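You operate a simulated robot arm through the tools that you are given. There is no shell and no other tool.

You run a simulated robot arm. Do the job below in one go: nothing can be reset, and whatever is moved stays where it is left.

## Task
Count both housings on the belt into the yellow tray.
Fine: zero the belt counter, open the gate and press start; take each one at the end stop and press stop when both are packed.
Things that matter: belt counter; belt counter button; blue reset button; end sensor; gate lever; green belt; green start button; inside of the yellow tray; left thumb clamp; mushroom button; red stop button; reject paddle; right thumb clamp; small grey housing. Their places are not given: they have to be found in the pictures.

It is judged by the outcome, as a careful person would: the job done as asked, and still so three seconds after it is handed in. It fails if anything else is knocked over, pushed out of place, dropped, spilled or broken.

## Robot
A 7-joint arm with a two-finger parallel gripper, fixed in place. Base frame: the origin is on the floor under the middle of its stand, x ahead of it, y to its left, z up. Readings come in mm, degrees, newtons and seconds.
It reaches about 1372 mm from its shoulder. Its first joint turns from -149.0 to 149.0 degrees. Payload 3.43 kg.
The tool frame sits at the grasp point between the pads (the TCP): z along the fingers, y along the line on which they close. The tips reach 30 mm beyond it. Largest opening 94 mm; finger width 28, thickness 10; the body of the gripper, 50 by 96 mm, starts 55 mm behind the TCP.
Orientation is that of the tool frame in the base frame, as a unit quaternion [x, y, z, w]. With the fingers straight down and closing along the base's y, the tool's x points along the base's -x, its y along +y and its z along -z.

## Interface
- The arm moves only by the tool drive_tool. Its argument "commands" is one flat list of numbers, 7 for each row, row after row: the shift along the base's x, y, z in mm, then the turn, a rotation vector about the base's x, y, z in degrees, then the opening, from 0 (shut) to 1 (fully open). In form: [x, y, z, rx, ry, rz, hand, x, y, z, rx, ry, rz, hand, ...]. A call has 1 to 20 rows; each row is the pose to reach, as a shift and turn from the pose commanded when the call began. A row lasts 0.2 s, in which the tool goes at most 50 mm and 8.6 degrees; a call with a longer step from one row to the next is refused whole, and so is a gripper value outside its range. A pose out of reach is approached as far as the arm can. The call stops where the force on the tool passes 90 N (or 10 N more than at its start, if that is more) or the arm is blocked; 0.2 s more then pass. Each finger travels about 45 mm/s and halts on what it meets, pressing with about 32 N; the grip force reading is that of the motor and also rises with nothing between the fingers. The clock runs only during rows and for 0.2 s after the last one: add rows that repeat a pose to give the fingers time. It gives the time, the measured TCP pose, the force on the tool (base axes), the opening and the grip force at its end, in the units of the frame above (readings bear some noise), with the torque about the TCP (base axes, N m) and any sound that the robot's microphone picked up.
- Cameras (640 x 400 px; columns grow to the right, rows downward): "scene" is fixed at [401, -499.8, 1327.7]; the picture's right is [0.47, -0.89, 0.00], its down [-0.73, -0.38, -0.57] and it looks along [0.50, 0.26, -0.82] (base axes); focal length 214 px, centre (320, 200). "wrist" rides on the gripper at [76, 14, -102] in the tool frame; the picture's right is [-0.18, 0.98, 0.00], its down [-0.75, -0.14, -0.64] and it looks along [-0.63, -0.12, 0.77] (tool axes); focal length 243 px, centre (320, 200).
- snapshot(camera): a new picture of that camera. It takes no simulated time.
- measure_at(camera, pixels): for up to 12 pixels [column, row] of the newest picture of that camera ("zoom" is the newest enlarged one), the place [x, y, z] in the base frame of the surface seen there, good to about 2 mm. It takes no simulated time.
- inspect(camera, box): a new picture of the part [left, top, right, bottom] of that camera's present view, enlarged. It takes no simulated time.
- sign_off(): hands the job in; it is judged then, once.

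Unless the task says otherwise, let go and move clear before handing in.

The tools are called after "Call:" by a JSON object that holds its "fn" and its "kwargs". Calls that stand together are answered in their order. drive_tool: Moves the arm, as the interface text tells. Its arguments: {"type":"object","properties":{"commands":{"type":"array"}},"required":["commands"]} The other tools are called the same way: snapshot (camera) takes a picture; measure_at (camera, pixels) gives the place of the surface under pixels of a picture; inspect (camera, box) takes an enlarged picture of a part of a camera's view; sign_off () hands the job in.

At the start:

```text
clock: 0.0
tool_pos: [969.9, -183.1, 1165.8]
tcp_rot: [0.0, 1.0, 0.0, 0.0]
ft_force: [-0.1, 0.5, 0.0]
ft_torque: [0.06, 0.0, 0.0]
gripper_width: 94.0
finger_force: 0.2
```

scene: 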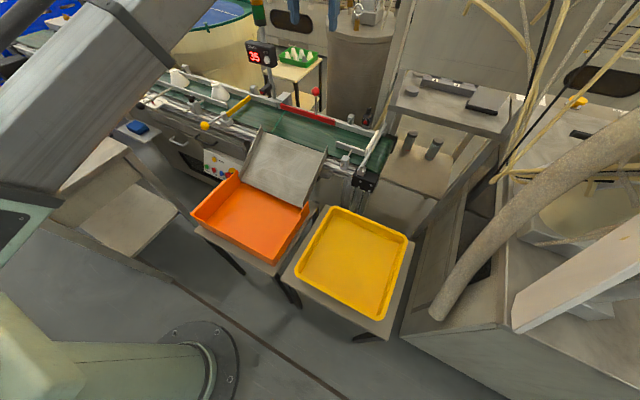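
wrist: 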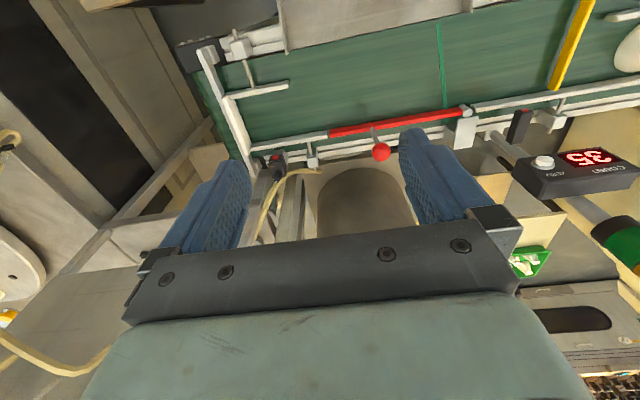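

The scene picture shows the green belt, with white housings near (180,77) and (218,90), a counter reading 35 at (262,55), a panel of buttons around (215,165), and the yellow tray at (352,260). I'll enlarge these regions before moving.

Call:
{"fn": "inspect", "kwargs": {"camera": "scene", "box": [130, 50, 290, 150]}}

Call:
{"fn": "inspect", "kwargs": {"camera": "scene", "box": [180, 130, 276, 190]}}

Call:
{"fn": "inspect", "kwargs": {"camera": "scene", "box": [270, 80, 414, 200]}}

Call:
{"fn": "inspect", "kwargs": {"camera": "wrist", "box": [440, 0, 640, 200]}}

```text
4.00 times, centred on (210, 100) of scene
```

zoom: 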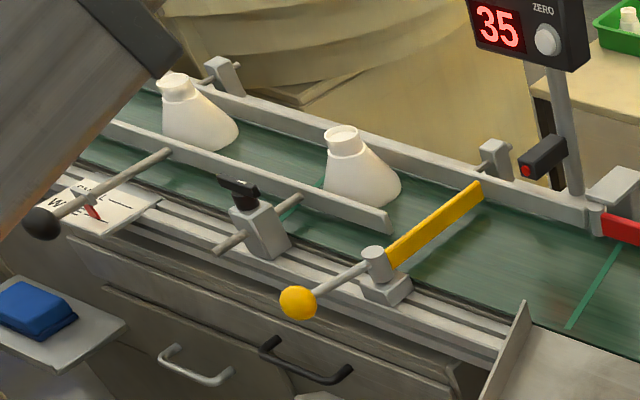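

```text
6.67 times, centred on (228, 160) of scene
```

zoom: 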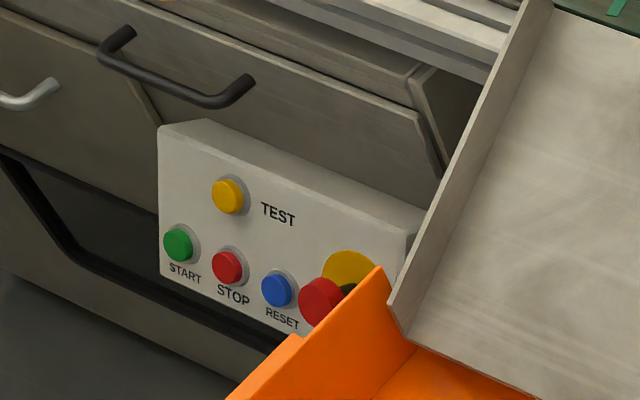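

```text
3.33 times, centred on (342, 140) of scene
```

zoom: 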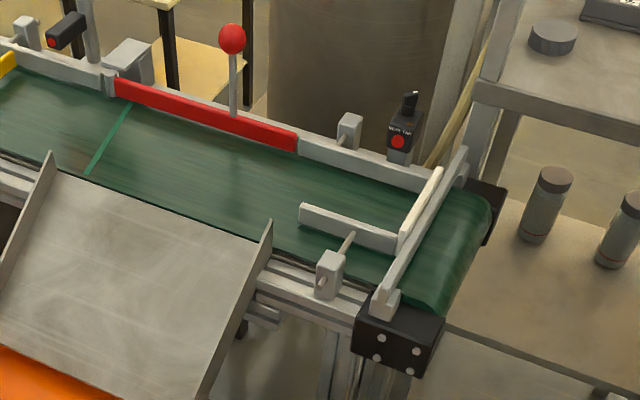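

```text
2.00 times, centred on (540, 100) of wrist
```

zoom: 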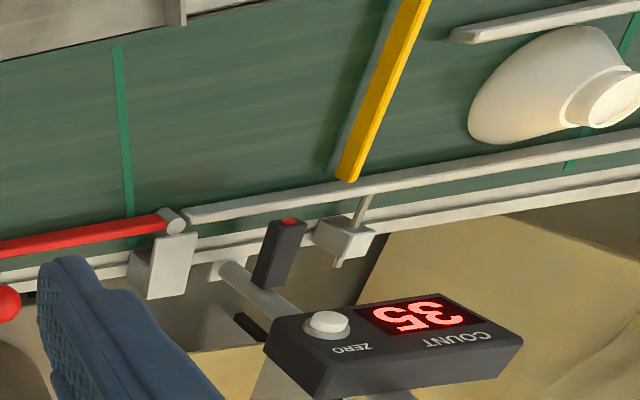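

The zooms show the yellow gate arm closed across the belt with its lever knob, the ZERO button on the counter box, the START/STOP/RESET panel, and the end stop with its sensor. Next I'll measure these places.

Call:
{"fn": "snapshot", "kwargs": {"camera": "scene"}}

Call:
{"fn": "inspect", "kwargs": {"camera": "scene", "box": [130, 50, 290, 150]}}

Call:
{"fn": "measure_at", "kwargs": {"camera": "zoom", "pixels": [[545, 40], [497, 27], [297, 302], [375, 262], [482, 188], [395, 258], [342, 133], [350, 180], [175, 80], [385, 217], [240, 190], [525, 165]]}}

Call:
{"fn": "measure_at", "kwargs": {"camera": "scene", "pixels": [[345, 118], [352, 260], [320, 215], [400, 240], [330, 208], [405, 238], [375, 315], [288, 275], [270, 110], [300, 130], [380, 160], [340, 160]]}}

```text
taken
```

scene: 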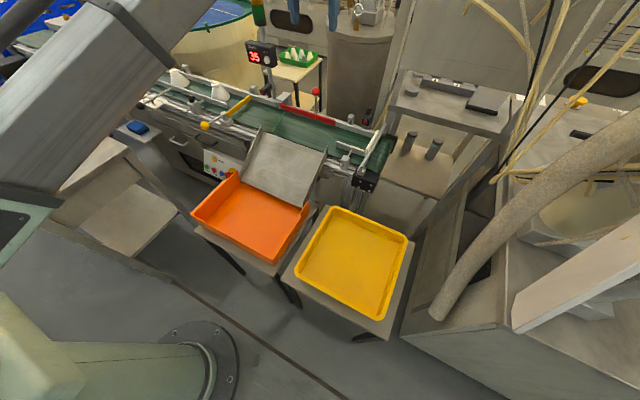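

```text
4.00 times, centred on (210, 100) of scene
```

zoom: 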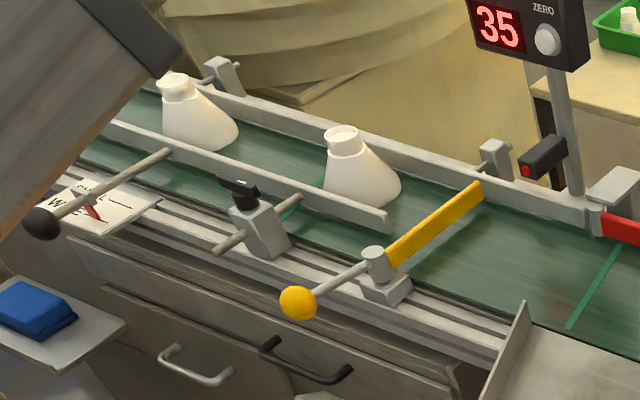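

```text
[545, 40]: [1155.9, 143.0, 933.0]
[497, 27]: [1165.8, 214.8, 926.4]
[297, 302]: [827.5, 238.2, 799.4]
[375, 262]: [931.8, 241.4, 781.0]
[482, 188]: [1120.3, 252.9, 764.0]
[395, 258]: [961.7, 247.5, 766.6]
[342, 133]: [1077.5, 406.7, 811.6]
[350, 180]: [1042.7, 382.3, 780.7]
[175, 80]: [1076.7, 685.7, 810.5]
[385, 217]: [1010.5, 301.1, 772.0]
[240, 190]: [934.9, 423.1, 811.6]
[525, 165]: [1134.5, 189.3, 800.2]
```

```text
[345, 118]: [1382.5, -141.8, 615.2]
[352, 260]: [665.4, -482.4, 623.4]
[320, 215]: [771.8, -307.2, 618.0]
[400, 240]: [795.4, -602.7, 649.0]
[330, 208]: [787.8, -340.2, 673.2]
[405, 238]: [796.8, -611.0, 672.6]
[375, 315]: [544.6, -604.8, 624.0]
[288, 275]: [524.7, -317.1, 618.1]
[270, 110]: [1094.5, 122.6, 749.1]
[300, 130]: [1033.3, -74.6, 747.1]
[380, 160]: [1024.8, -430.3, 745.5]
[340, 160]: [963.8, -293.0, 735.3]
```

Belt surface is at z≈747 running along y, with the gate pivot near (932,241,781) and its knob near (827,238,799). Now I'll measure the counter face, the button panel and the end stop more finely.

Call:
{"fn": "inspect", "kwargs": {"camera": "scene", "box": [240, 35, 288, 65]}}

Call:
{"fn": "measure_at", "kwargs": {"camera": "zoom", "pixels": [[100, 120], [100, 270], [330, 230], [330, 120], [370, 330], [300, 60], [345, 260], [90, 200], [400, 200], [420, 350], [380, 240], [350, 200]]}}

Call:
{"fn": "inspect", "kwargs": {"camera": "scene", "box": [180, 130, 276, 190]}}

Call:
{"fn": "measure_at", "kwargs": {"camera": "zoom", "pixels": [[177, 244], [227, 267], [277, 290], [320, 303], [228, 195], [175, 150], [380, 220], [180, 285], [250, 180], [290, 250], [375, 275], [300, 345]]}}

Call:
{"fn": "inspect", "kwargs": {"camera": "scene", "box": [318, 100, 398, 190]}}

```text
13.33 times, centred on (264, 50) of scene
```

zoom: 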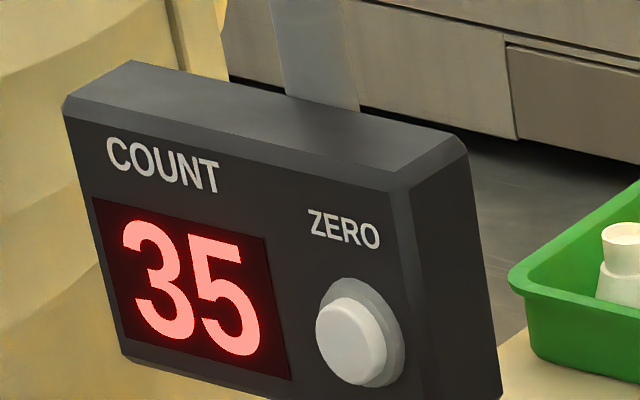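

```text
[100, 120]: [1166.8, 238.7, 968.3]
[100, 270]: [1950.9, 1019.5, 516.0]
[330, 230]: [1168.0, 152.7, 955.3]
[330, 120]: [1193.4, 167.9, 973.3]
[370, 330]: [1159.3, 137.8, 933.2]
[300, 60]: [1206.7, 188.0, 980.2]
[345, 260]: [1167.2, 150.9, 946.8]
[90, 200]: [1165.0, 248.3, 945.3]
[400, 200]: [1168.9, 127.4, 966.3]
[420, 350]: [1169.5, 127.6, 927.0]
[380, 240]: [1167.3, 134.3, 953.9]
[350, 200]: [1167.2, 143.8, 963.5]
```

```text
6.67 times, centred on (228, 160) of scene
```

zoom: 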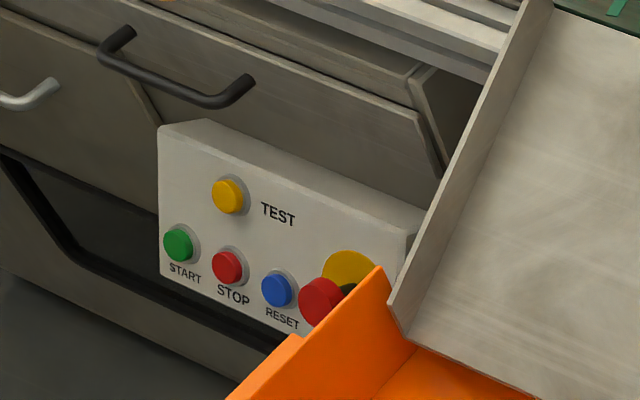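

```text
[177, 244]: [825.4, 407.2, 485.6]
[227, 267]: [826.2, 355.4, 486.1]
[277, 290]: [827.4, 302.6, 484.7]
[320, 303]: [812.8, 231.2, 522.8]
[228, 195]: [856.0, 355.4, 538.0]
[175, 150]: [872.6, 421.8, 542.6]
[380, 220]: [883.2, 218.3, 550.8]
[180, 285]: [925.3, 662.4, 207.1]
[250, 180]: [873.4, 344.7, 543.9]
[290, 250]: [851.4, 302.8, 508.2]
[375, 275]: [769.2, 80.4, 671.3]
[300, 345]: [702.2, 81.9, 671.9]
```

```text
4.44 times, centred on (358, 145) of scene
```

zoom: 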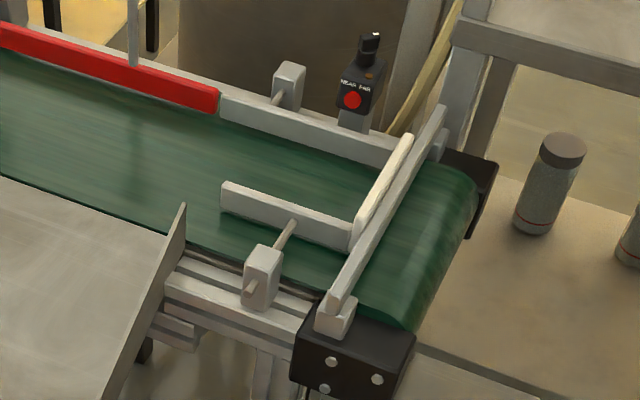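

The ZERO button sits on a vertical face at about (1157,143,935), facing −x. The control panel buttons are at z≈485 on a tilted face. I'll shut the fingers and move to a stand-off in front of the ZERO button, then look again.

Call:
{"fn": "drive_tool", "kwargs": {"commands": [13.75, 40.75, -20.75, 0, 0, 0, 0, 27.5, 81.5, -41.5, 0, 0, 0, 0, 41.25, 122.25, -62.25, 0, 0, 0, 0, 55, 163, -83, 0, 0, 0, 0, 68.75, 203.75, -103.75, 0, 0, 0, 0, 82.5, 244.5, -124.5, 0, 0, 0, 0, 96.25, 285.25, -145.25, 0, 0, 0, 0, 110, 326, -166, 0, 0, 0, 0]}}

Call:
{"fn": "snapshot", "kwargs": {"camera": "scene"}}

Call:
{"fn": "snapshot", "kwargs": {"camera": "wrist"}}

```text
clock: 1.8
tool_pos: [1080.6, 144.7, 1000.4]
tcp_rot: [-0.001, 1.0, 0.0, 0.0]
ft_force: [0.1, -0.8, 0.0]
ft_torque: [0.01, 0.0, -0.02]
gripper_width: 0.1
finger_force: 32.4
```

```text
taken
```

scene: 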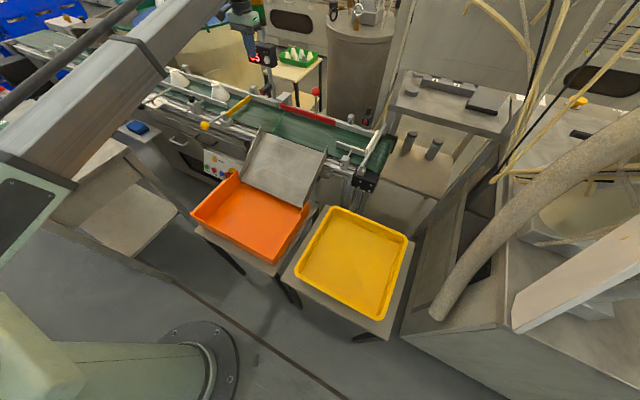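

```text
taken
```

wrist: 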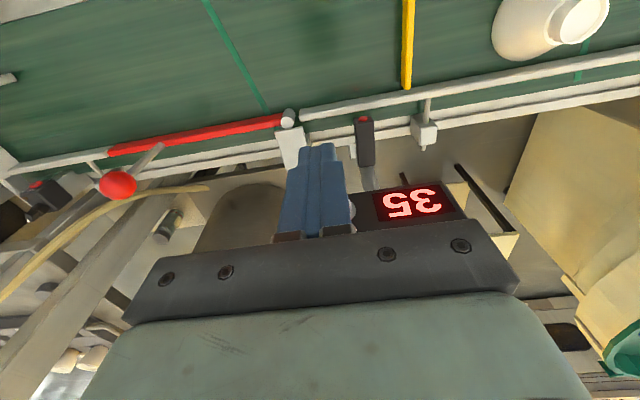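

The ZERO button shows just right of the shut fingers at (352,210), and the display still reads 35. I'll lower to z≈948 and advance to just short of the button.

Call:
{"fn": "drive_tool", "kwargs": {"commands": [0, -1.5, -26, 0, 0, 0, 0, 0, -1.5, -52, 0, 0, 0, 0, 25, -1.5, -52, 0, 0, 0, 0, 50, -1.5, -52, 0, 0, 0, 0, 50, -1.5, -52, 0, 0, 0, 0]}}

Call:
{"fn": "inspect", "kwargs": {"camera": "scene", "box": [230, 25, 294, 65]}}

Call:
{"fn": "inspect", "kwargs": {"camera": "wrist", "box": [260, 100, 500, 250]}}

```text
clock: 3.0
tool_pos: [1129.4, 142.8, 947.8]
tcp_rot: [0.0, 1.0, 0.0, 0.0]
ft_force: [0.1, 0.3, 0.7]
ft_torque: [0.02, 0.0, 0.03]
gripper_width: 0.0
finger_force: 31.6
```

```text
10.00 times, centred on (262, 45) of scene
```

zoom: 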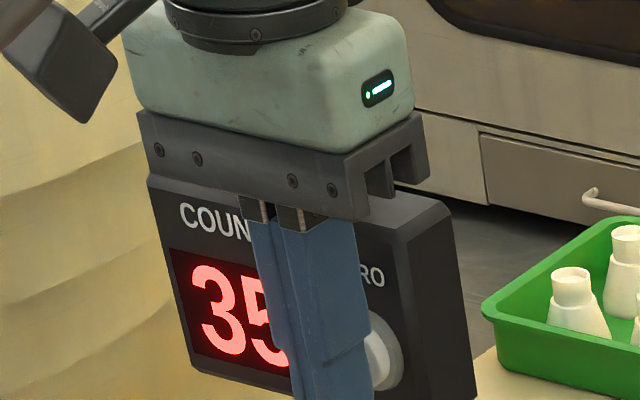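

```text
2.67 times, centred on (380, 175) of wrist
```

zoom: 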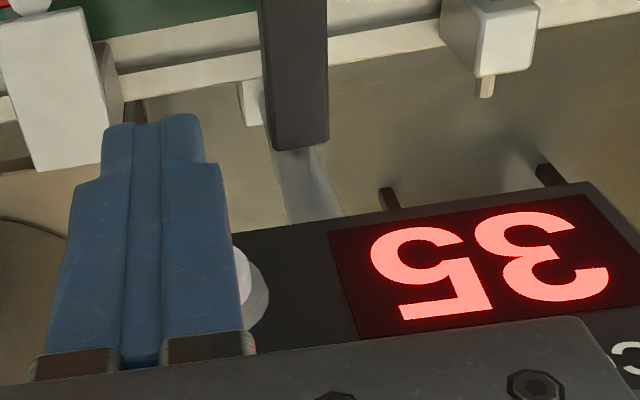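

The fingers stand about 14 mm short of the button, which is visible at (250,285) in the wrist zoom. I'll press +x in small steps.

Call:
{"fn": "drive_tool", "kwargs": {"commands": [8, 0, 0, 0, 0, 0, 0, 12, 0, 0, 0, 0, 0, 0, 15, 0, 0, 0, 0, 0, 0, 17, 0, 0, 0, 0, 0, 0, 19, 0, 0, 0, 0, 0, 0, 19, 0, 0, 0, 0, 0, 0]}}

Call:
{"fn": "inspect", "kwargs": {"camera": "wrist", "box": [260, 100, 500, 250]}}

```text
clock: 4.4
tool_pos: [1149.1, 143.4, 946.8]
tcp_rot: [0.0, 1.0, 0.0, -0.001]
ft_force: [-18.7, -2.8, -3.2]
ft_torque: [-0.04, 0.37, -0.06]
gripper_width: 0.0
finger_force: 31.5
heard: click
```

```text
2.67 times, centred on (380, 175) of wrist
```

zoom: 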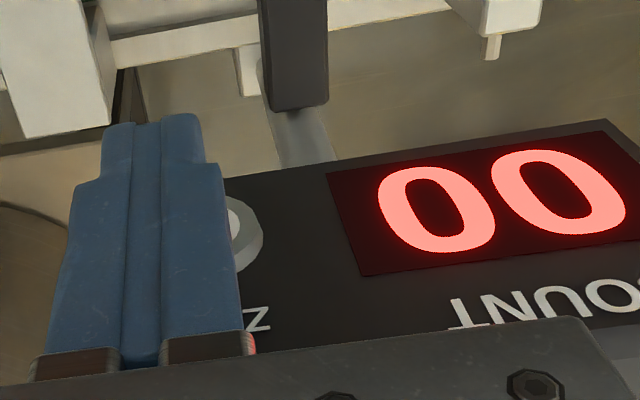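

A click was heard and the display reads 00. Backing off and moving to look down at the gate lever and near-side rail.

Call:
{"fn": "drive_tool", "kwargs": {"commands": [-40, 0, 0, 0, 0, 0, 0, -80, 0, 20, 0, 0, 0, 0, -123.75, 15, 25, 0, 0, 0, 0, -167.5, 30, 30, 0, 0, 0, 0, -211.25, 45, 35, 0, 0, 0, 0, -255, 60, 40, 0, 0, 0, 0, -298.75, 75, 45, 0, 0, 0, 0, -342.5, 90, 50, 0, 0, 0, 0, -386.25, 105, 55, 0, 0, 0, 0, -430, 120, 60, 0, 0, 0, 0]}}

Call:
{"fn": "snapshot", "kwargs": {"camera": "wrist"}}

Call:
{"fn": "snapshot", "kwargs": {"camera": "scene"}}

```text
clock: 6.6
tool_pos: [718.9, 260.0, 1007.7]
tcp_rot: [0.001, 1.0, 0.001, -0.001]
ft_force: [-0.8, -0.1, 0.5]
ft_torque: [-0.02, 0.02, 0.01]
gripper_width: 0.1
finger_force: 32.1
```

```text
taken
```

wrist: 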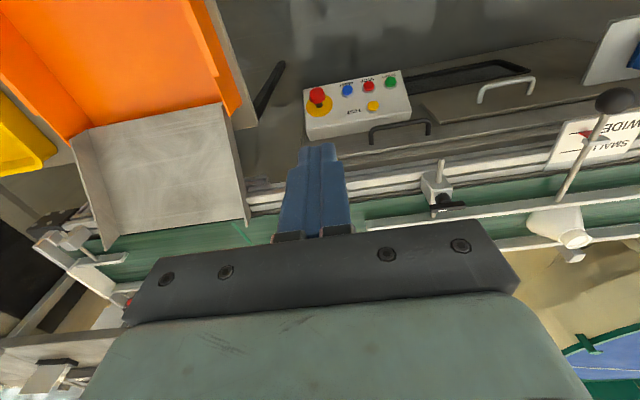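

```text
taken
```

scene: 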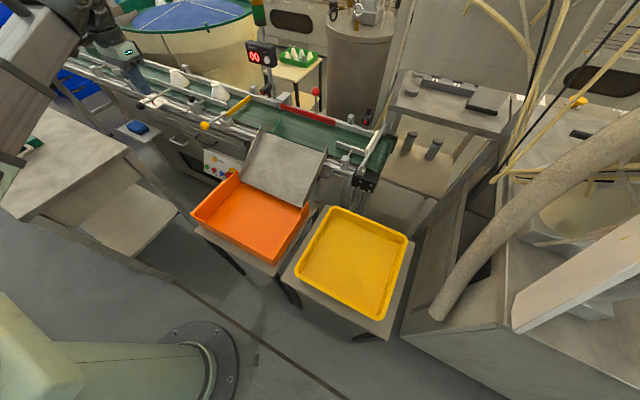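

The counter reads 00 in the scene picture as well; the wrist view shows the panel at (355,100) and a guide scale at (600,135). The gate lever is hidden behind my gripper, so I'll enlarge both views.

Call:
{"fn": "inspect", "kwargs": {"camera": "wrist", "box": [400, 60, 640, 270]}}

Call:
{"fn": "inspect", "kwargs": {"camera": "scene", "box": [120, 60, 260, 150]}}

Call:
{"fn": "inspect", "kwargs": {"camera": "wrist", "box": [290, 60, 450, 160]}}

```text
1.90 times, centred on (520, 165) of wrist
```

zoom: 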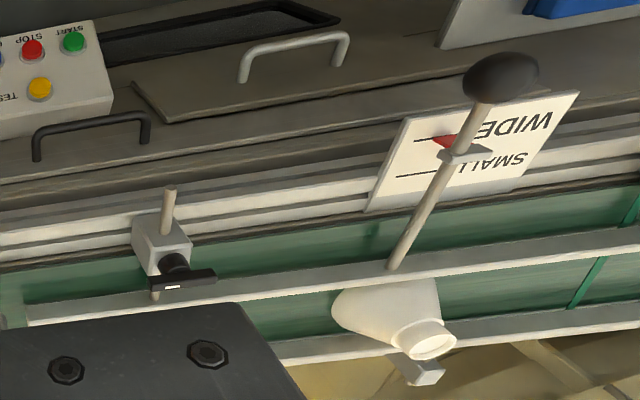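

```text
4.44 times, centred on (190, 105) of scene
```

zoom: 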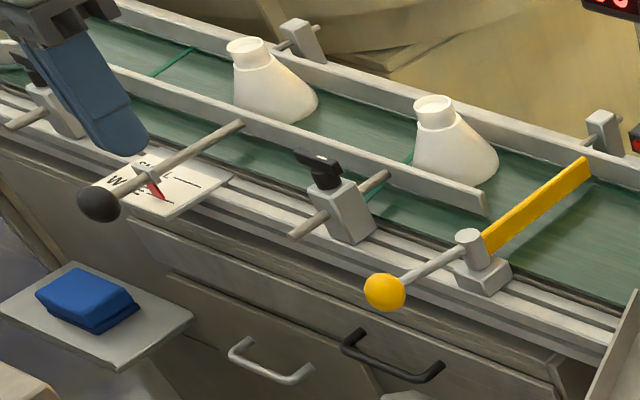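

```text
4.00 times, centred on (370, 110) of wrist
```

zoom: 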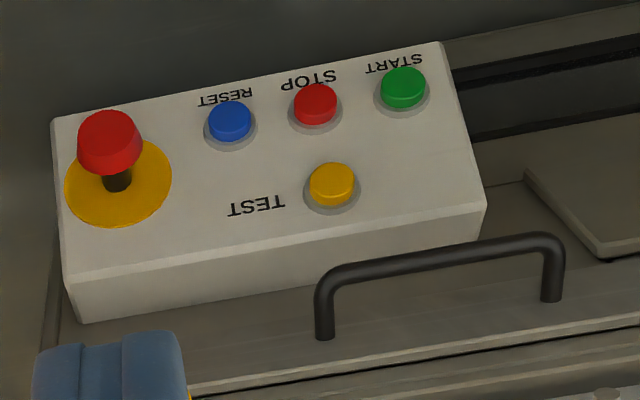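

The panel buttons and lever layout are clear: gate pivot at (470,240) and yellow knob at (385,292) in the scene zoom. The guide pointer sits by WIDE. I'll measure the rails, the housings, the lever and the panel more precisely.

Call:
{"fn": "inspect", "kwargs": {"camera": "scene", "box": [170, 60, 250, 110]}}

Call:
{"fn": "measure_at", "kwargs": {"camera": "zoom", "pixels": [[255, 165], [345, 155], [330, 165], [400, 290], [240, 260], [350, 270], [490, 190], [475, 260], [430, 225], [100, 100], [170, 190], [330, 320]]}}

Call:
{"fn": "inspect", "kwargs": {"camera": "scene", "box": [190, 85, 270, 135]}}

Call:
{"fn": "measure_at", "kwargs": {"camera": "zoom", "pixels": [[120, 320], [180, 285], [240, 230], [255, 265], [270, 280], [290, 230], [375, 160], [400, 130], [450, 85], [60, 200], [105, 190], [160, 150]]}}

Call:
{"fn": "measure_at", "kwargs": {"camera": "wrist", "pixels": [[390, 82], [368, 86], [348, 89], [317, 95], [373, 106], [400, 130], [370, 130], [310, 130], [405, 75], [306, 95], [505, 88], [438, 170]]}}

```text
8.00 times, centred on (210, 85) of scene
```

zoom: 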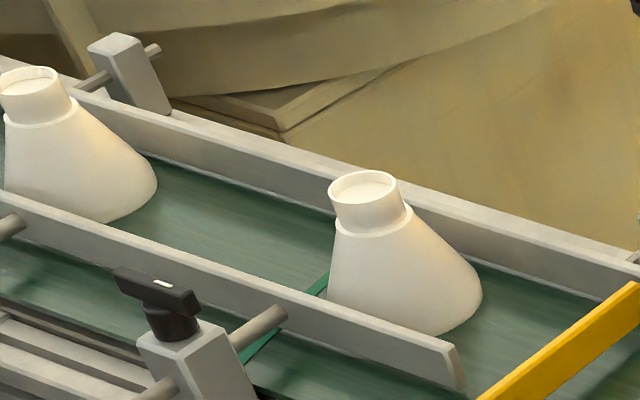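

```text
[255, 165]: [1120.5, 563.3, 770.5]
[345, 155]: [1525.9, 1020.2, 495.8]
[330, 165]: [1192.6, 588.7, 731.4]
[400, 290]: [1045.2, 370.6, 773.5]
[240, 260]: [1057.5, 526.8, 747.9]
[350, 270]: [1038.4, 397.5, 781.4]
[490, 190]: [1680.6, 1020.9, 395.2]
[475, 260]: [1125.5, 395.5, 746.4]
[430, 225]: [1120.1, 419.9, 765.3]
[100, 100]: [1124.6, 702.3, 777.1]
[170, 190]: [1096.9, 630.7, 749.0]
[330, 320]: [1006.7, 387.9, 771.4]
```

```text
8.00 times, centred on (230, 110) of scene
```

zoom: 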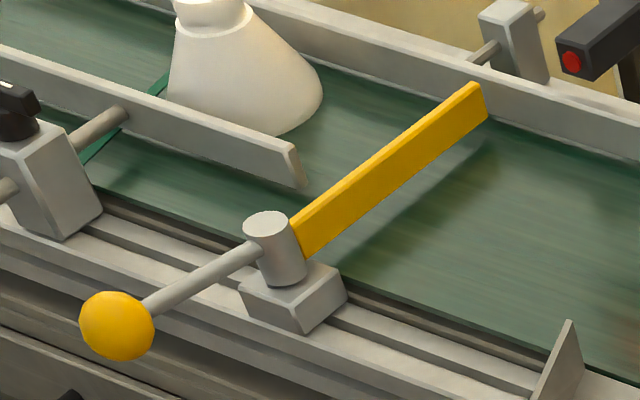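

```text
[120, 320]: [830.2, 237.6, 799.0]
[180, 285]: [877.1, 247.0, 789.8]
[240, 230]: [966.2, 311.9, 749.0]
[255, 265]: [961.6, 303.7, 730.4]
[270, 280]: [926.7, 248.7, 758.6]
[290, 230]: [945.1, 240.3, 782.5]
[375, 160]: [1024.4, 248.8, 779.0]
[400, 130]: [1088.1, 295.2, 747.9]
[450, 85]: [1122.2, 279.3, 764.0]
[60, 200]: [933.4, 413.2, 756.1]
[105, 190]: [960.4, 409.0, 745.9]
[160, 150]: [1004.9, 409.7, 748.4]
```

```text
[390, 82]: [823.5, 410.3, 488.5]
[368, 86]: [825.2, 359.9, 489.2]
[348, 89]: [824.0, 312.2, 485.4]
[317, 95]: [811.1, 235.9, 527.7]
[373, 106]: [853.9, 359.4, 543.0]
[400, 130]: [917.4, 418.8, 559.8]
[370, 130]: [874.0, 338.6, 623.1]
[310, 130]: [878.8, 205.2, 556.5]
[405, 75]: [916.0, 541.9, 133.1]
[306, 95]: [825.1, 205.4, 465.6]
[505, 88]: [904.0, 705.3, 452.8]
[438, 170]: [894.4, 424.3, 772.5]
```

The gate pivot is about (935,249) with the lever rod at z≈787 and the ball at about (838,250,789). The guides leave ~105 mm for ~90 mm housings, so they can stay as they are. I'll lower shut fingers beside the lever on its −y side.

Call:
{"fn": "drive_tool", "kwargs": {"commands": [39, -14, -8, 0, 0, 0, 0, 78, -28, -16, 0, 0, 0, 0, 117, -42, -24, 0, 0, 0, 0, 156, -57, -30, 0, 0, 0, 0, 156, -57, -75, 0, 0, 0, 0, 156, -57, -120, 0, 0, 0, 0, 156, -57, -165, 0, 0, 0, 0, 156, -57, -195, 0, 0, 0, 0, 156, -57, -208, 0, 0, 0, 0]}}

Call:
{"fn": "inspect", "kwargs": {"camera": "scene", "box": [170, 70, 290, 145]}}

Call:
{"fn": "snapshot", "kwargs": {"camera": "wrist"}}

```text
clock: 8.6
tool_pos: [875.1, 206.3, 800.1]
tcp_rot: [0.0, 1.0, -0.001, -0.001]
ft_force: [0.3, 0.0, -0.3]
ft_torque: [0.0, -0.03, 0.02]
gripper_width: 0.0
finger_force: 31.5
```

```text
5.33 times, centred on (230, 108) of scene
```

zoom: 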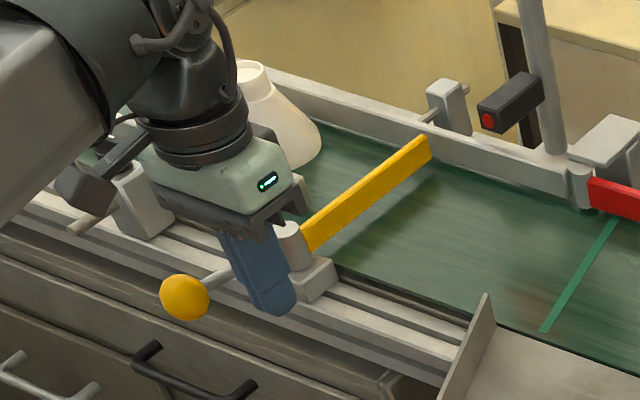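

```text
taken
```

wrist: 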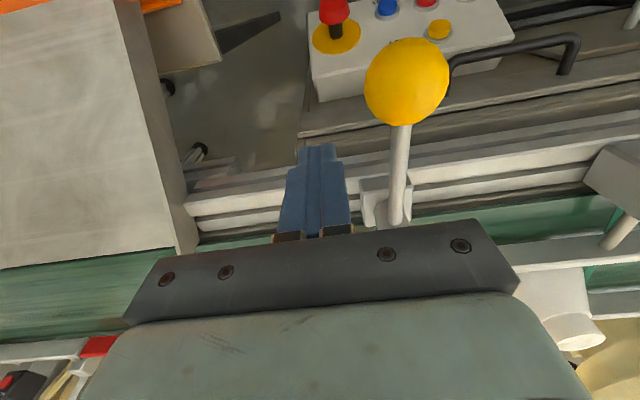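

The shut fingers stand clear of the lever rod, which runs from (400,125) to (395,220) in the wrist view, with the fingers to its left (−y side). I'll push the lever toward +y along its arc for the first ~45°.

Call:
{"fn": "drive_tool", "kwargs": {"commands": [0, 16, 0, 0, 0, 0, 0, 0, 25, 0, 0, 0, 0, 0, -2, 33, 0, 0, 0, 0, 0, -3, 40, 0, 0, 0, 0, 0, -3, 47, 0, 0, 0, 0, 0, -3, 54, 0, 0, 0, 0, 0, -1, 62, 0, 0, 0, 0, 0, 1, 69, 0, 0, 0, 0, 0]}}

Call:
{"fn": "inspect", "kwargs": {"camera": "scene", "box": [170, 70, 290, 145]}}

Call:
{"fn": "snapshot", "kwargs": {"camera": "wrist"}}

```text
clock: 10.4
tool_pos: [875.1, 272.7, 799.6]
tcp_rot: [0.0, 1.0, 0.0, 0.0]
ft_force: [-0.2, -0.8, 0.1]
ft_torque: [-0.04, 0.02, 0.02]
gripper_width: 0.0
finger_force: 31.9
```

```text
5.33 times, centred on (230, 108) of scene
```

zoom: 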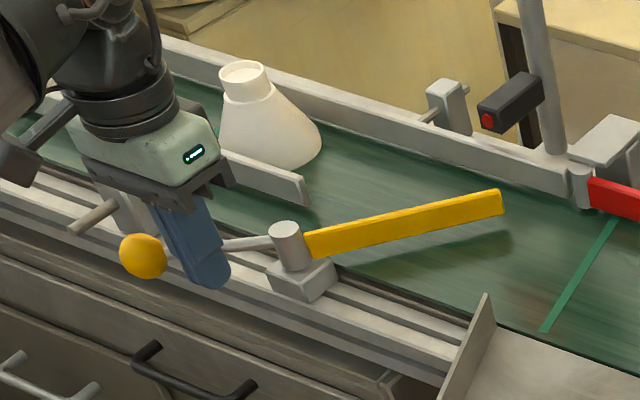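

```text
taken
```

wrist: 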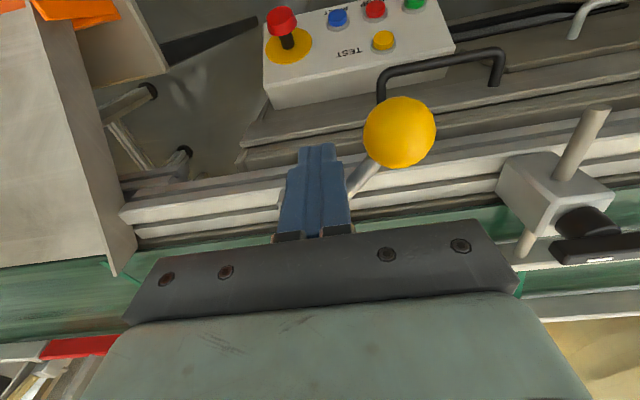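

The lever has turned about 40° with hardly any force, and the yellow arm is swinging downstream. I'll continue the arc to around 85°.

Call:
{"fn": "drive_tool", "kwargs": {"commands": [4, 8, 0, 0, 0, 0, 0, 9, 16, 0, 0, 0, 0, 0, 15, 22, 0, 0, 0, 0, 0, 22, 28, 0, 0, 0, 0, 0, 28, 31, 0, 0, 0, 0, 0, 34, 34, 0, 0, 0, 0, 0]}}

Call:
{"fn": "inspect", "kwargs": {"camera": "scene", "box": [170, 70, 290, 145]}}

Call:
{"fn": "snapshot", "kwargs": {"camera": "wrist"}}

```text
clock: 11.8
tool_pos: [910.2, 308.2, 801.1]
tcp_rot: [0.0, 1.0, -0.001, 0.0]
ft_force: [-0.2, 0.1, 0.3]
ft_torque: [0.04, -0.04, 0.03]
gripper_width: 0.0
finger_force: 32.3
```

```text
5.33 times, centred on (230, 108) of scene
```

zoom: 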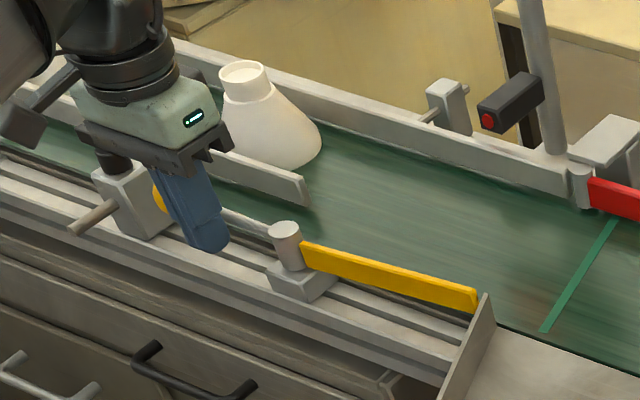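

```text
taken
```

wrist: 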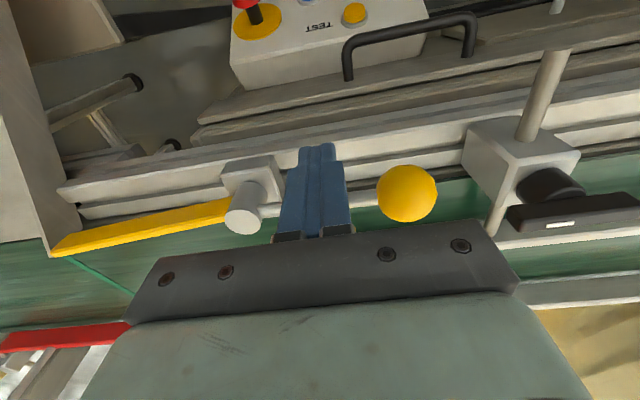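

The gate arm now lies along the near side of the belt, from (305,250) to (478,300) in the scene zoom. I'll measure its angle before backing off.

Call:
{"fn": "inspect", "kwargs": {"camera": "scene", "box": [170, 70, 290, 145]}}

Call:
{"fn": "measure_at", "kwargs": {"camera": "zoom", "pixels": [[320, 258], [470, 301], [400, 278], [310, 243], [470, 288], [490, 300], [285, 230], [200, 270], [575, 190], [600, 210], [440, 90], [290, 60]]}}

Call:
{"fn": "measure_at", "kwargs": {"camera": "wrist", "pixels": [[407, 193], [245, 220], [70, 245], [150, 222], [240, 205], [45, 235], [30, 200], [355, 15], [460, 20], [350, 60]]}}

```text
5.33 times, centred on (230, 108) of scene
```

zoom: 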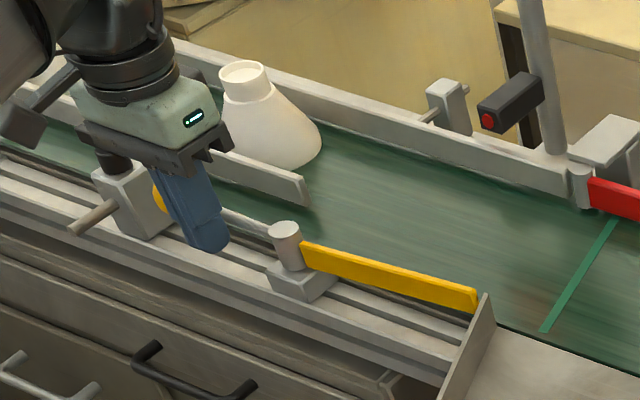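

```text
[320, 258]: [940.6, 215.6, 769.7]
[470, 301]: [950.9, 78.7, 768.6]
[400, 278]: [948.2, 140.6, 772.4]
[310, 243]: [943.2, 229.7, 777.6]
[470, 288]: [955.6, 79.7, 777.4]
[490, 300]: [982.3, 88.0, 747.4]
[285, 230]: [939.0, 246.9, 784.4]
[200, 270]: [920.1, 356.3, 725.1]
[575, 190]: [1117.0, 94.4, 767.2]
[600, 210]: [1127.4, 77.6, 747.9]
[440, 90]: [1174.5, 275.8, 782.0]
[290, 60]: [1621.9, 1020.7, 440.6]
```

```text
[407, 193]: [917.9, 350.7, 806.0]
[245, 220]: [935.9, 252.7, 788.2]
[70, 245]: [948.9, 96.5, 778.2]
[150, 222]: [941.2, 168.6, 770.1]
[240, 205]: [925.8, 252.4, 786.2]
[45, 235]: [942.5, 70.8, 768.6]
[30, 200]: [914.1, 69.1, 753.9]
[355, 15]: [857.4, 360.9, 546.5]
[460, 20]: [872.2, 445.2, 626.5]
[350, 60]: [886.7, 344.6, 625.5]
```

The arm is about 85° open (from (940,216) to (952,79)), well clear of the 1015–1120 channel. Next I'll back away from the lever, move out in front, and pitch the tool about 60° to face the START button at about (824,410,488).

Call:
{"fn": "drive_tool", "kwargs": {"commands": [-40, 0, 0, 0, 0, 0, 0, -60, 10, 40, 0, 0, 0, 0, -95, 30, 60, 0, 0, 0, 0, -130, 50, 70, 0, 0, 0, 0, -170, 75, 70, 0, 0, 0, 0, -210, 101, 70, 0, 0, 0, 0, -210, 101, 70, 0, -7.56, 0, 0, -210, 101, 70, 0, -15.12, 0, 0, -210, 101, 70, 0, -22.68, 0, 0, -210, 101, 70, 0, -30.25, 0, 0, -210, 101, 70, 0, -37.8, 0, 0, -210, 101, 70, 0, -45.4, 0, 0, -210, 101, 70, 0, -52.9, 0, 0, -210, 101, 70, 0, -60.5, 0, 0]}}

Call:
{"fn": "snapshot", "kwargs": {"camera": "scene"}}

Call:
{"fn": "snapshot", "kwargs": {"camera": "wrist"}}

```text
clock: 14.8
tool_pos: [701.4, 407.7, 869.8]
tcp_rot: [0.0, 0.864, 0.001, 0.504]
ft_force: [0.3, 0.1, -0.9]
ft_torque: [-0.01, 0.01, 0.03]
gripper_width: 0.1
finger_force: 32.1
```

```text
taken
```

scene: 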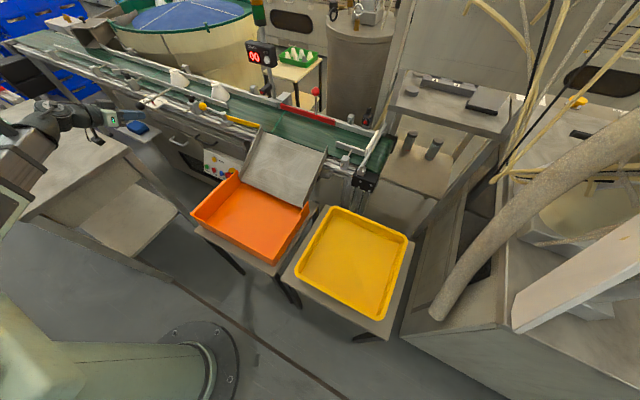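

```text
taken
```

wrist: 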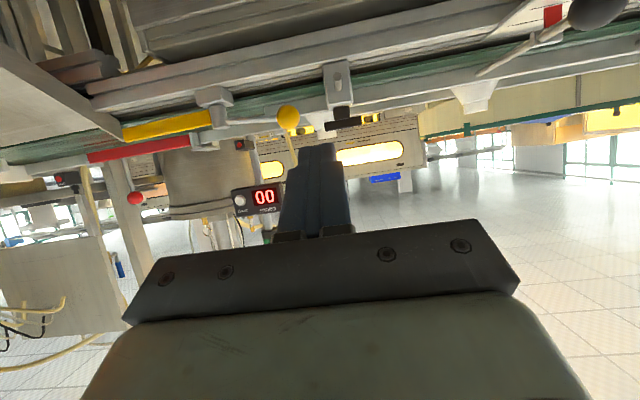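

The gate stays open and the counter shows 00. Before descending to the panel I'll measure the table, bench and shelf at the left (pixels around (80,180), (130,215), (150,130)) for clearance.

Call:
{"fn": "measure_at", "kwargs": {"camera": "scene", "pixels": [[110, 150], [80, 190], [125, 155], [40, 210], [150, 195], [180, 215], [130, 235], [140, 128], [155, 138], [180, 142], [205, 155], [232, 182]]}}

Call:
{"fn": "inspect", "kwargs": {"camera": "scene", "box": [60, 90, 260, 270]}}

```text
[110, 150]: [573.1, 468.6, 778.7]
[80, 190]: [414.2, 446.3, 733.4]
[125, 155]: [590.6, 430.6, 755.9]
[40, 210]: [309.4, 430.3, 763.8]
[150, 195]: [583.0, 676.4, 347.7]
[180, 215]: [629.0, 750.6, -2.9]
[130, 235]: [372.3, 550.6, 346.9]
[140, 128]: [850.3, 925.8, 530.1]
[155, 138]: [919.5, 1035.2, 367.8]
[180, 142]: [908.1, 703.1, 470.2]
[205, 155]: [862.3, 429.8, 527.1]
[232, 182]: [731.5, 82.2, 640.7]
```

```text
2.22 times, centred on (160, 180) of scene
```

zoom: 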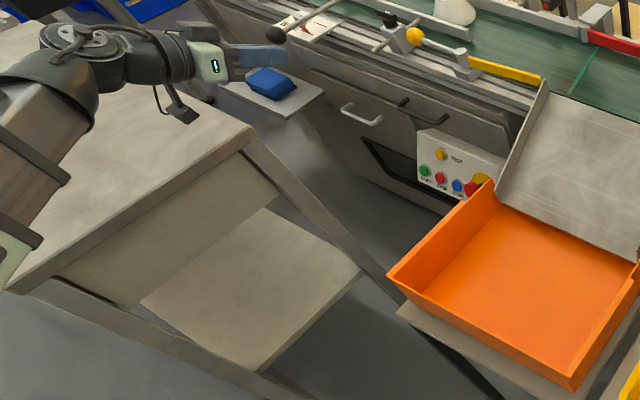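

The table's near corner at about (595,435,775) would be close to the wrist if I came in flat at y≈410. I'll measure the table edge and shelf exactly in this zoom before choosing the tilt.

Call:
{"fn": "measure_at", "kwargs": {"camera": "zoom", "pixels": [[245, 131], [240, 145], [200, 165], [100, 230], [20, 283], [180, 120], [330, 225], [275, 180], [330, 95], [300, 110], [350, 118], [400, 112]]}}

Call:
{"fn": "measure_at", "kwargs": {"camera": "scene", "pixels": [[207, 167], [214, 170], [221, 173], [214, 159], [200, 92], [228, 180], [226, 172], [233, 174], [250, 165], [262, 130], [60, 115], [110, 118]]}}

```text
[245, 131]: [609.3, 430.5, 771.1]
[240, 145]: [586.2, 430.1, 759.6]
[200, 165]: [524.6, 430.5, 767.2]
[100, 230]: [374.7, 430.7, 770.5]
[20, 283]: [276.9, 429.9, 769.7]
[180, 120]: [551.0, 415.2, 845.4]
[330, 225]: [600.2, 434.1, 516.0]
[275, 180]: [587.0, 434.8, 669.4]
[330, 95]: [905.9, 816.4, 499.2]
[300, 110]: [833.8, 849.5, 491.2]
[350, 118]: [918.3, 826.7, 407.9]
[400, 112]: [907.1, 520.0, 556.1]
```

```text
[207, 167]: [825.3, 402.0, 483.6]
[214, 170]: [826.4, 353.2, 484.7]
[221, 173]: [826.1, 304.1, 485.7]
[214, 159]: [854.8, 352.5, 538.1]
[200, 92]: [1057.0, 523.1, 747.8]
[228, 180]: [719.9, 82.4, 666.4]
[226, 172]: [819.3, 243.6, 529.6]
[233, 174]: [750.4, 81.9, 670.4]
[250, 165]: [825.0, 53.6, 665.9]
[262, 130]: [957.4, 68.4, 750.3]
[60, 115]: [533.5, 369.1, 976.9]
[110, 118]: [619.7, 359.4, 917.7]
```

The table occupies y ≥ 430, x ≤ 610 up to z ≈ 775, so I'll lean the hand so its wrist stays at y≈325. First stage: retilt and come down part way, then check the arm's clearance.

Call:
{"fn": "drive_tool", "kwargs": {"commands": [4, -10, -22, 1.746, 3.552, 3.088, 0, 8, -20, -44, 3.492, 7.104, 6.176, 0, 12, -30, -66, 5.238, 10.656, 9.264, 0, 16, -40, -88, 6.984, 14.208, 12.352, 0, 19, -48, -110, 8.73, 17.76, 15.44, 0, 19, -48, -110, 8.73, 17.76, 15.44, 0]}}

Call:
{"fn": "snapshot", "kwargs": {"camera": "scene"}}

Call:
{"fn": "snapshot", "kwargs": {"camera": "wrist"}}

```text
clock: 16.2
tool_pos: [719.7, 359.9, 759.2]
tcp_rot: [-0.077, 0.92, 0.133, 0.359]
ft_force: [-0.3, 0.2, 0.0]
ft_torque: [0.05, 0.01, -0.01]
gripper_width: 0.0
finger_force: 32.3
```

```text
taken
```

scene: 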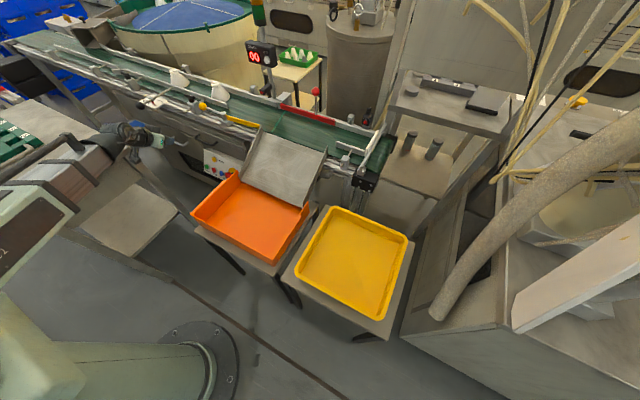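

```text
taken
```

wrist: 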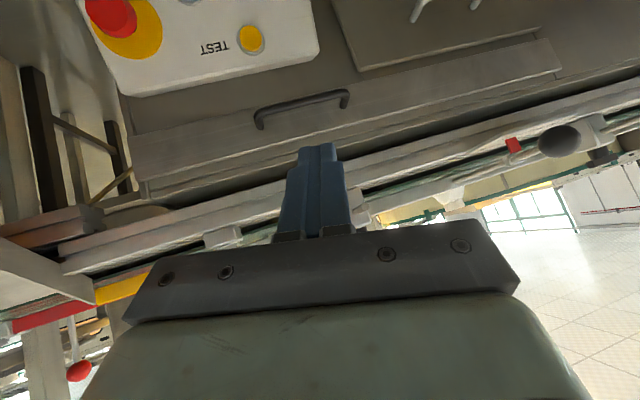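

The hand is now beside the belt front, with the forearm running from (40,190) to (120,140) in the scene picture. I'll measure the arm surfaces against the table before descending.

Call:
{"fn": "measure_at", "kwargs": {"camera": "scene", "pixels": [[130, 135], [112, 150], [95, 165], [80, 180], [60, 190], [40, 215], [60, 160], [90, 140], [110, 128], [30, 180], [15, 170], [160, 140]]}}

Call:
{"fn": "inspect", "kwargs": {"camera": "scene", "box": [0, 100, 200, 225]}}

```text
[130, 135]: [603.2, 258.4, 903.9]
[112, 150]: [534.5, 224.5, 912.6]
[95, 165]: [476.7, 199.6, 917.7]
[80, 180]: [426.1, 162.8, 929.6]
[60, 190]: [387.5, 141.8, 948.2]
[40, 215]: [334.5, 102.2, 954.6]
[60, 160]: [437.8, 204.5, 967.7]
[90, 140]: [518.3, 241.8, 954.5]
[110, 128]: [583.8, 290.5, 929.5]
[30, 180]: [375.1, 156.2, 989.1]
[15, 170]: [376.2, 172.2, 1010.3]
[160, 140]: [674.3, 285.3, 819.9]
```

```text
3.20 times, centred on (100, 162) of scene
```

zoom: 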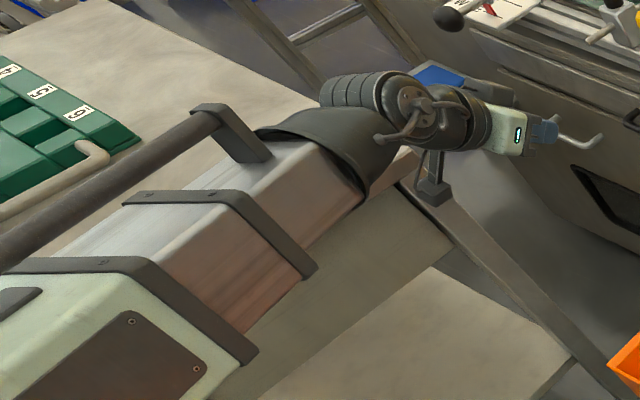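

The forearm passes at y up to roughly 350 and the table edge is at y=430, so there is room. I'll descend to the stand-off in front of START.

Call:
{"fn": "drive_tool", "kwargs": {"commands": [0, 4, -40, 0, 0, 0, 0, 6, 8, -80, 0, 0, 0, 0, 12, 12, -120, 0, 0, 0, 0, 20, 18, -160, 0, 0, 0, 0, 28, 28, -200, 0, 0, 0, 0, 34.5, 42, -230, 0, 0, 0, 0, 34.5, 42, -230, 0, 0, 0, 0]}}

Call:
{"fn": "inspect", "kwargs": {"camera": "scene", "box": [60, 100, 260, 225]}}

Call:
{"fn": "snapshot", "kwargs": {"camera": "wrist"}}

```text
clock: 17.8
tool_pos: [758.2, 401.1, 530.4]
tcp_rot: [-0.078, 0.92, 0.133, 0.359]
ft_force: [0.2, 0.4, 1.4]
ft_torque: [-0.02, -0.01, 0.03]
gripper_width: 0.1
finger_force: 32.2
```

```text
3.20 times, centred on (160, 162) of scene
```

zoom: 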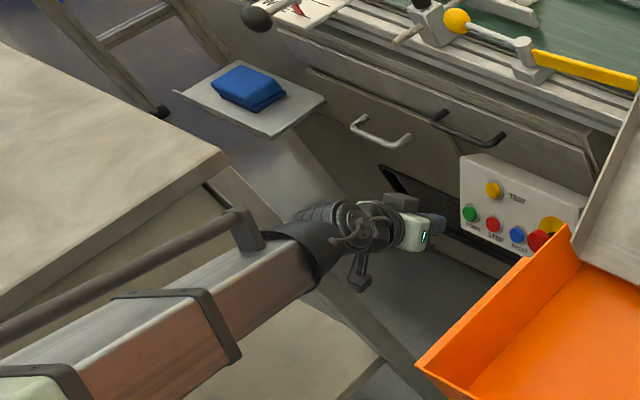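

```text
taken
```

wrist: 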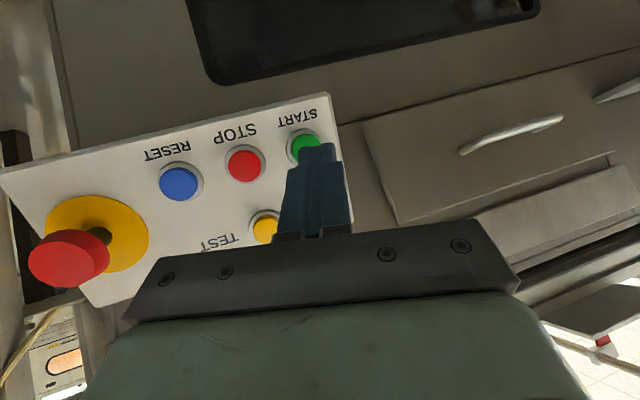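

The fingertips at (318,148) are just in front of START at (302,143) in the wrist picture, and the arm is clear of the table. I'll measure the buttons again from here.

Call:
{"fn": "inspect", "kwargs": {"camera": "wrist", "box": [200, 90, 360, 190]}}

Call:
{"fn": "measure_at", "kwargs": {"camera": "zoom", "pixels": [[405, 205], [385, 225], [180, 300], [175, 285], [430, 170], [380, 190], [260, 540], [60, 250], [300, 380], [120, 200], [470, 230], [500, 250]]}}

Call:
{"fn": "measure_at", "kwargs": {"camera": "wrist", "pixels": [[302, 143], [297, 148], [245, 165], [180, 183], [262, 225], [320, 100], [318, 150], [305, 160], [210, 200], [145, 170], [230, 105]]}}

```text
4.00 times, centred on (280, 140) of wrist
```

zoom: 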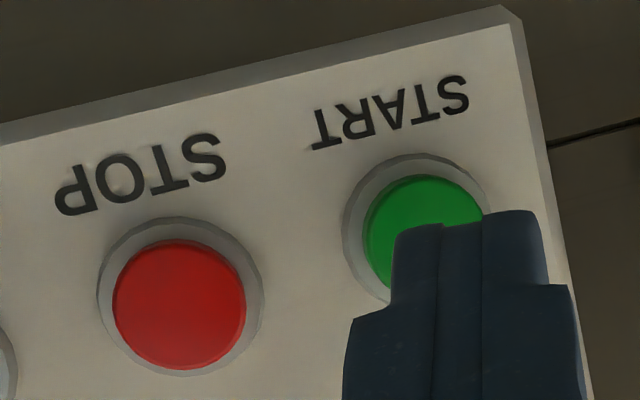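

```text
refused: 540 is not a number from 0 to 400
```

```text
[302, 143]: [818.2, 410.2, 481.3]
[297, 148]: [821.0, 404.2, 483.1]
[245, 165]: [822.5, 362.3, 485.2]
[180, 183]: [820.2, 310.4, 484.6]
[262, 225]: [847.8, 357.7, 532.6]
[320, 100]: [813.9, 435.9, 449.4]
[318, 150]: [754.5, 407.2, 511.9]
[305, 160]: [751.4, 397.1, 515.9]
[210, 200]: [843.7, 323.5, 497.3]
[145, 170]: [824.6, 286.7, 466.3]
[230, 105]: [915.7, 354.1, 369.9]
```

START's face centre is about (822,406,485) and the tips are lined up about 45 mm short. I'll advance along the panel normal to near contact.

Call:
{"fn": "drive_tool", "kwargs": {"commands": [16, 1, -12.4, 0, 0, 0, 0, 27, 1, -18.3, 0, 0, 0, 0, 33, 1, -21.8, 0, 0, 0, 0, 36.8, 1, -24.2, 0, 0, 0, 0, 36.8, 1, -24.2, 0, 0, 0, 0]}}

Call:
{"fn": "inspect", "kwargs": {"camera": "wrist", "box": [200, 90, 360, 190]}}

```text
clock: 19.0
tool_pos: [792.4, 404.2, 506.2]
tcp_rot: [-0.077, 0.921, 0.132, 0.359]
ft_force: [-0.5, 0.3, 0.1]
ft_torque: [-0.01, 0.01, -0.01]
gripper_width: 0.3
finger_force: 32.5
```

```text
4.00 times, centred on (280, 140) of wrist
```

zoom: 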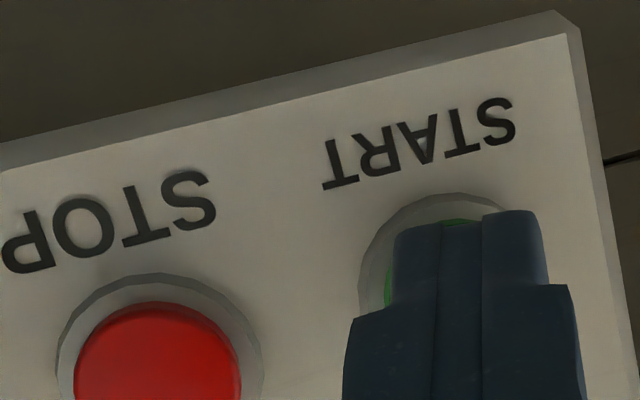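

The tips cover START with no force yet. I'll press further along the normal in small steps.

Call:
{"fn": "drive_tool", "kwargs": {"commands": [3.5, -1, -2, 0, 0, 0, 0, 6.1, -1, -3.4, 0, 0, 0, 0, 8.7, -1, -4.9, 0, 0, 0, 0, 8.7, -1, -4.9, 0, 0, 0, 0]}}

Call:
{"fn": "inspect", "kwargs": {"camera": "wrist", "box": [200, 90, 360, 190]}}

Call:
{"fn": "snapshot", "kwargs": {"camera": "scene"}}

```text
clock: 20.0
tool_pos: [800.5, 403.4, 501.8]
tcp_rot: [-0.077, 0.921, 0.132, 0.359]
ft_force: [-5.1, 0.6, 3.2]
ft_torque: [0.03, -0.03, 0.03]
gripper_width: 0.0
finger_force: 31.9
heard: click
```

```text
4.00 times, centred on (280, 140) of wrist
```

zoom: 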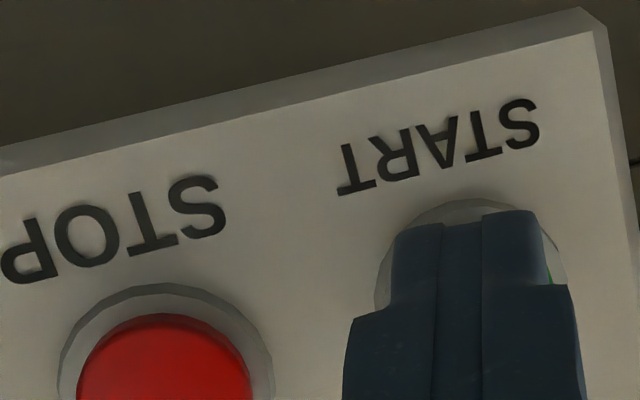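

```text
taken
```

scene: 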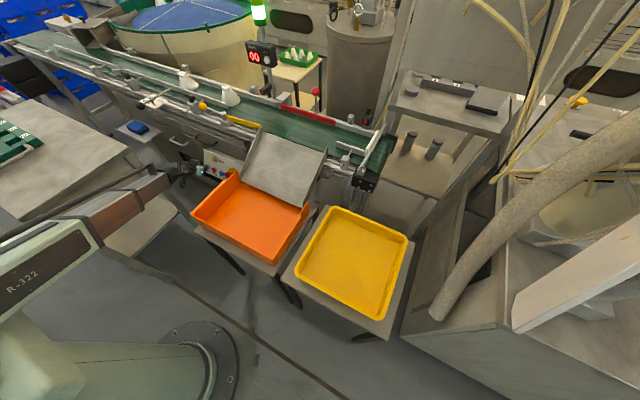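

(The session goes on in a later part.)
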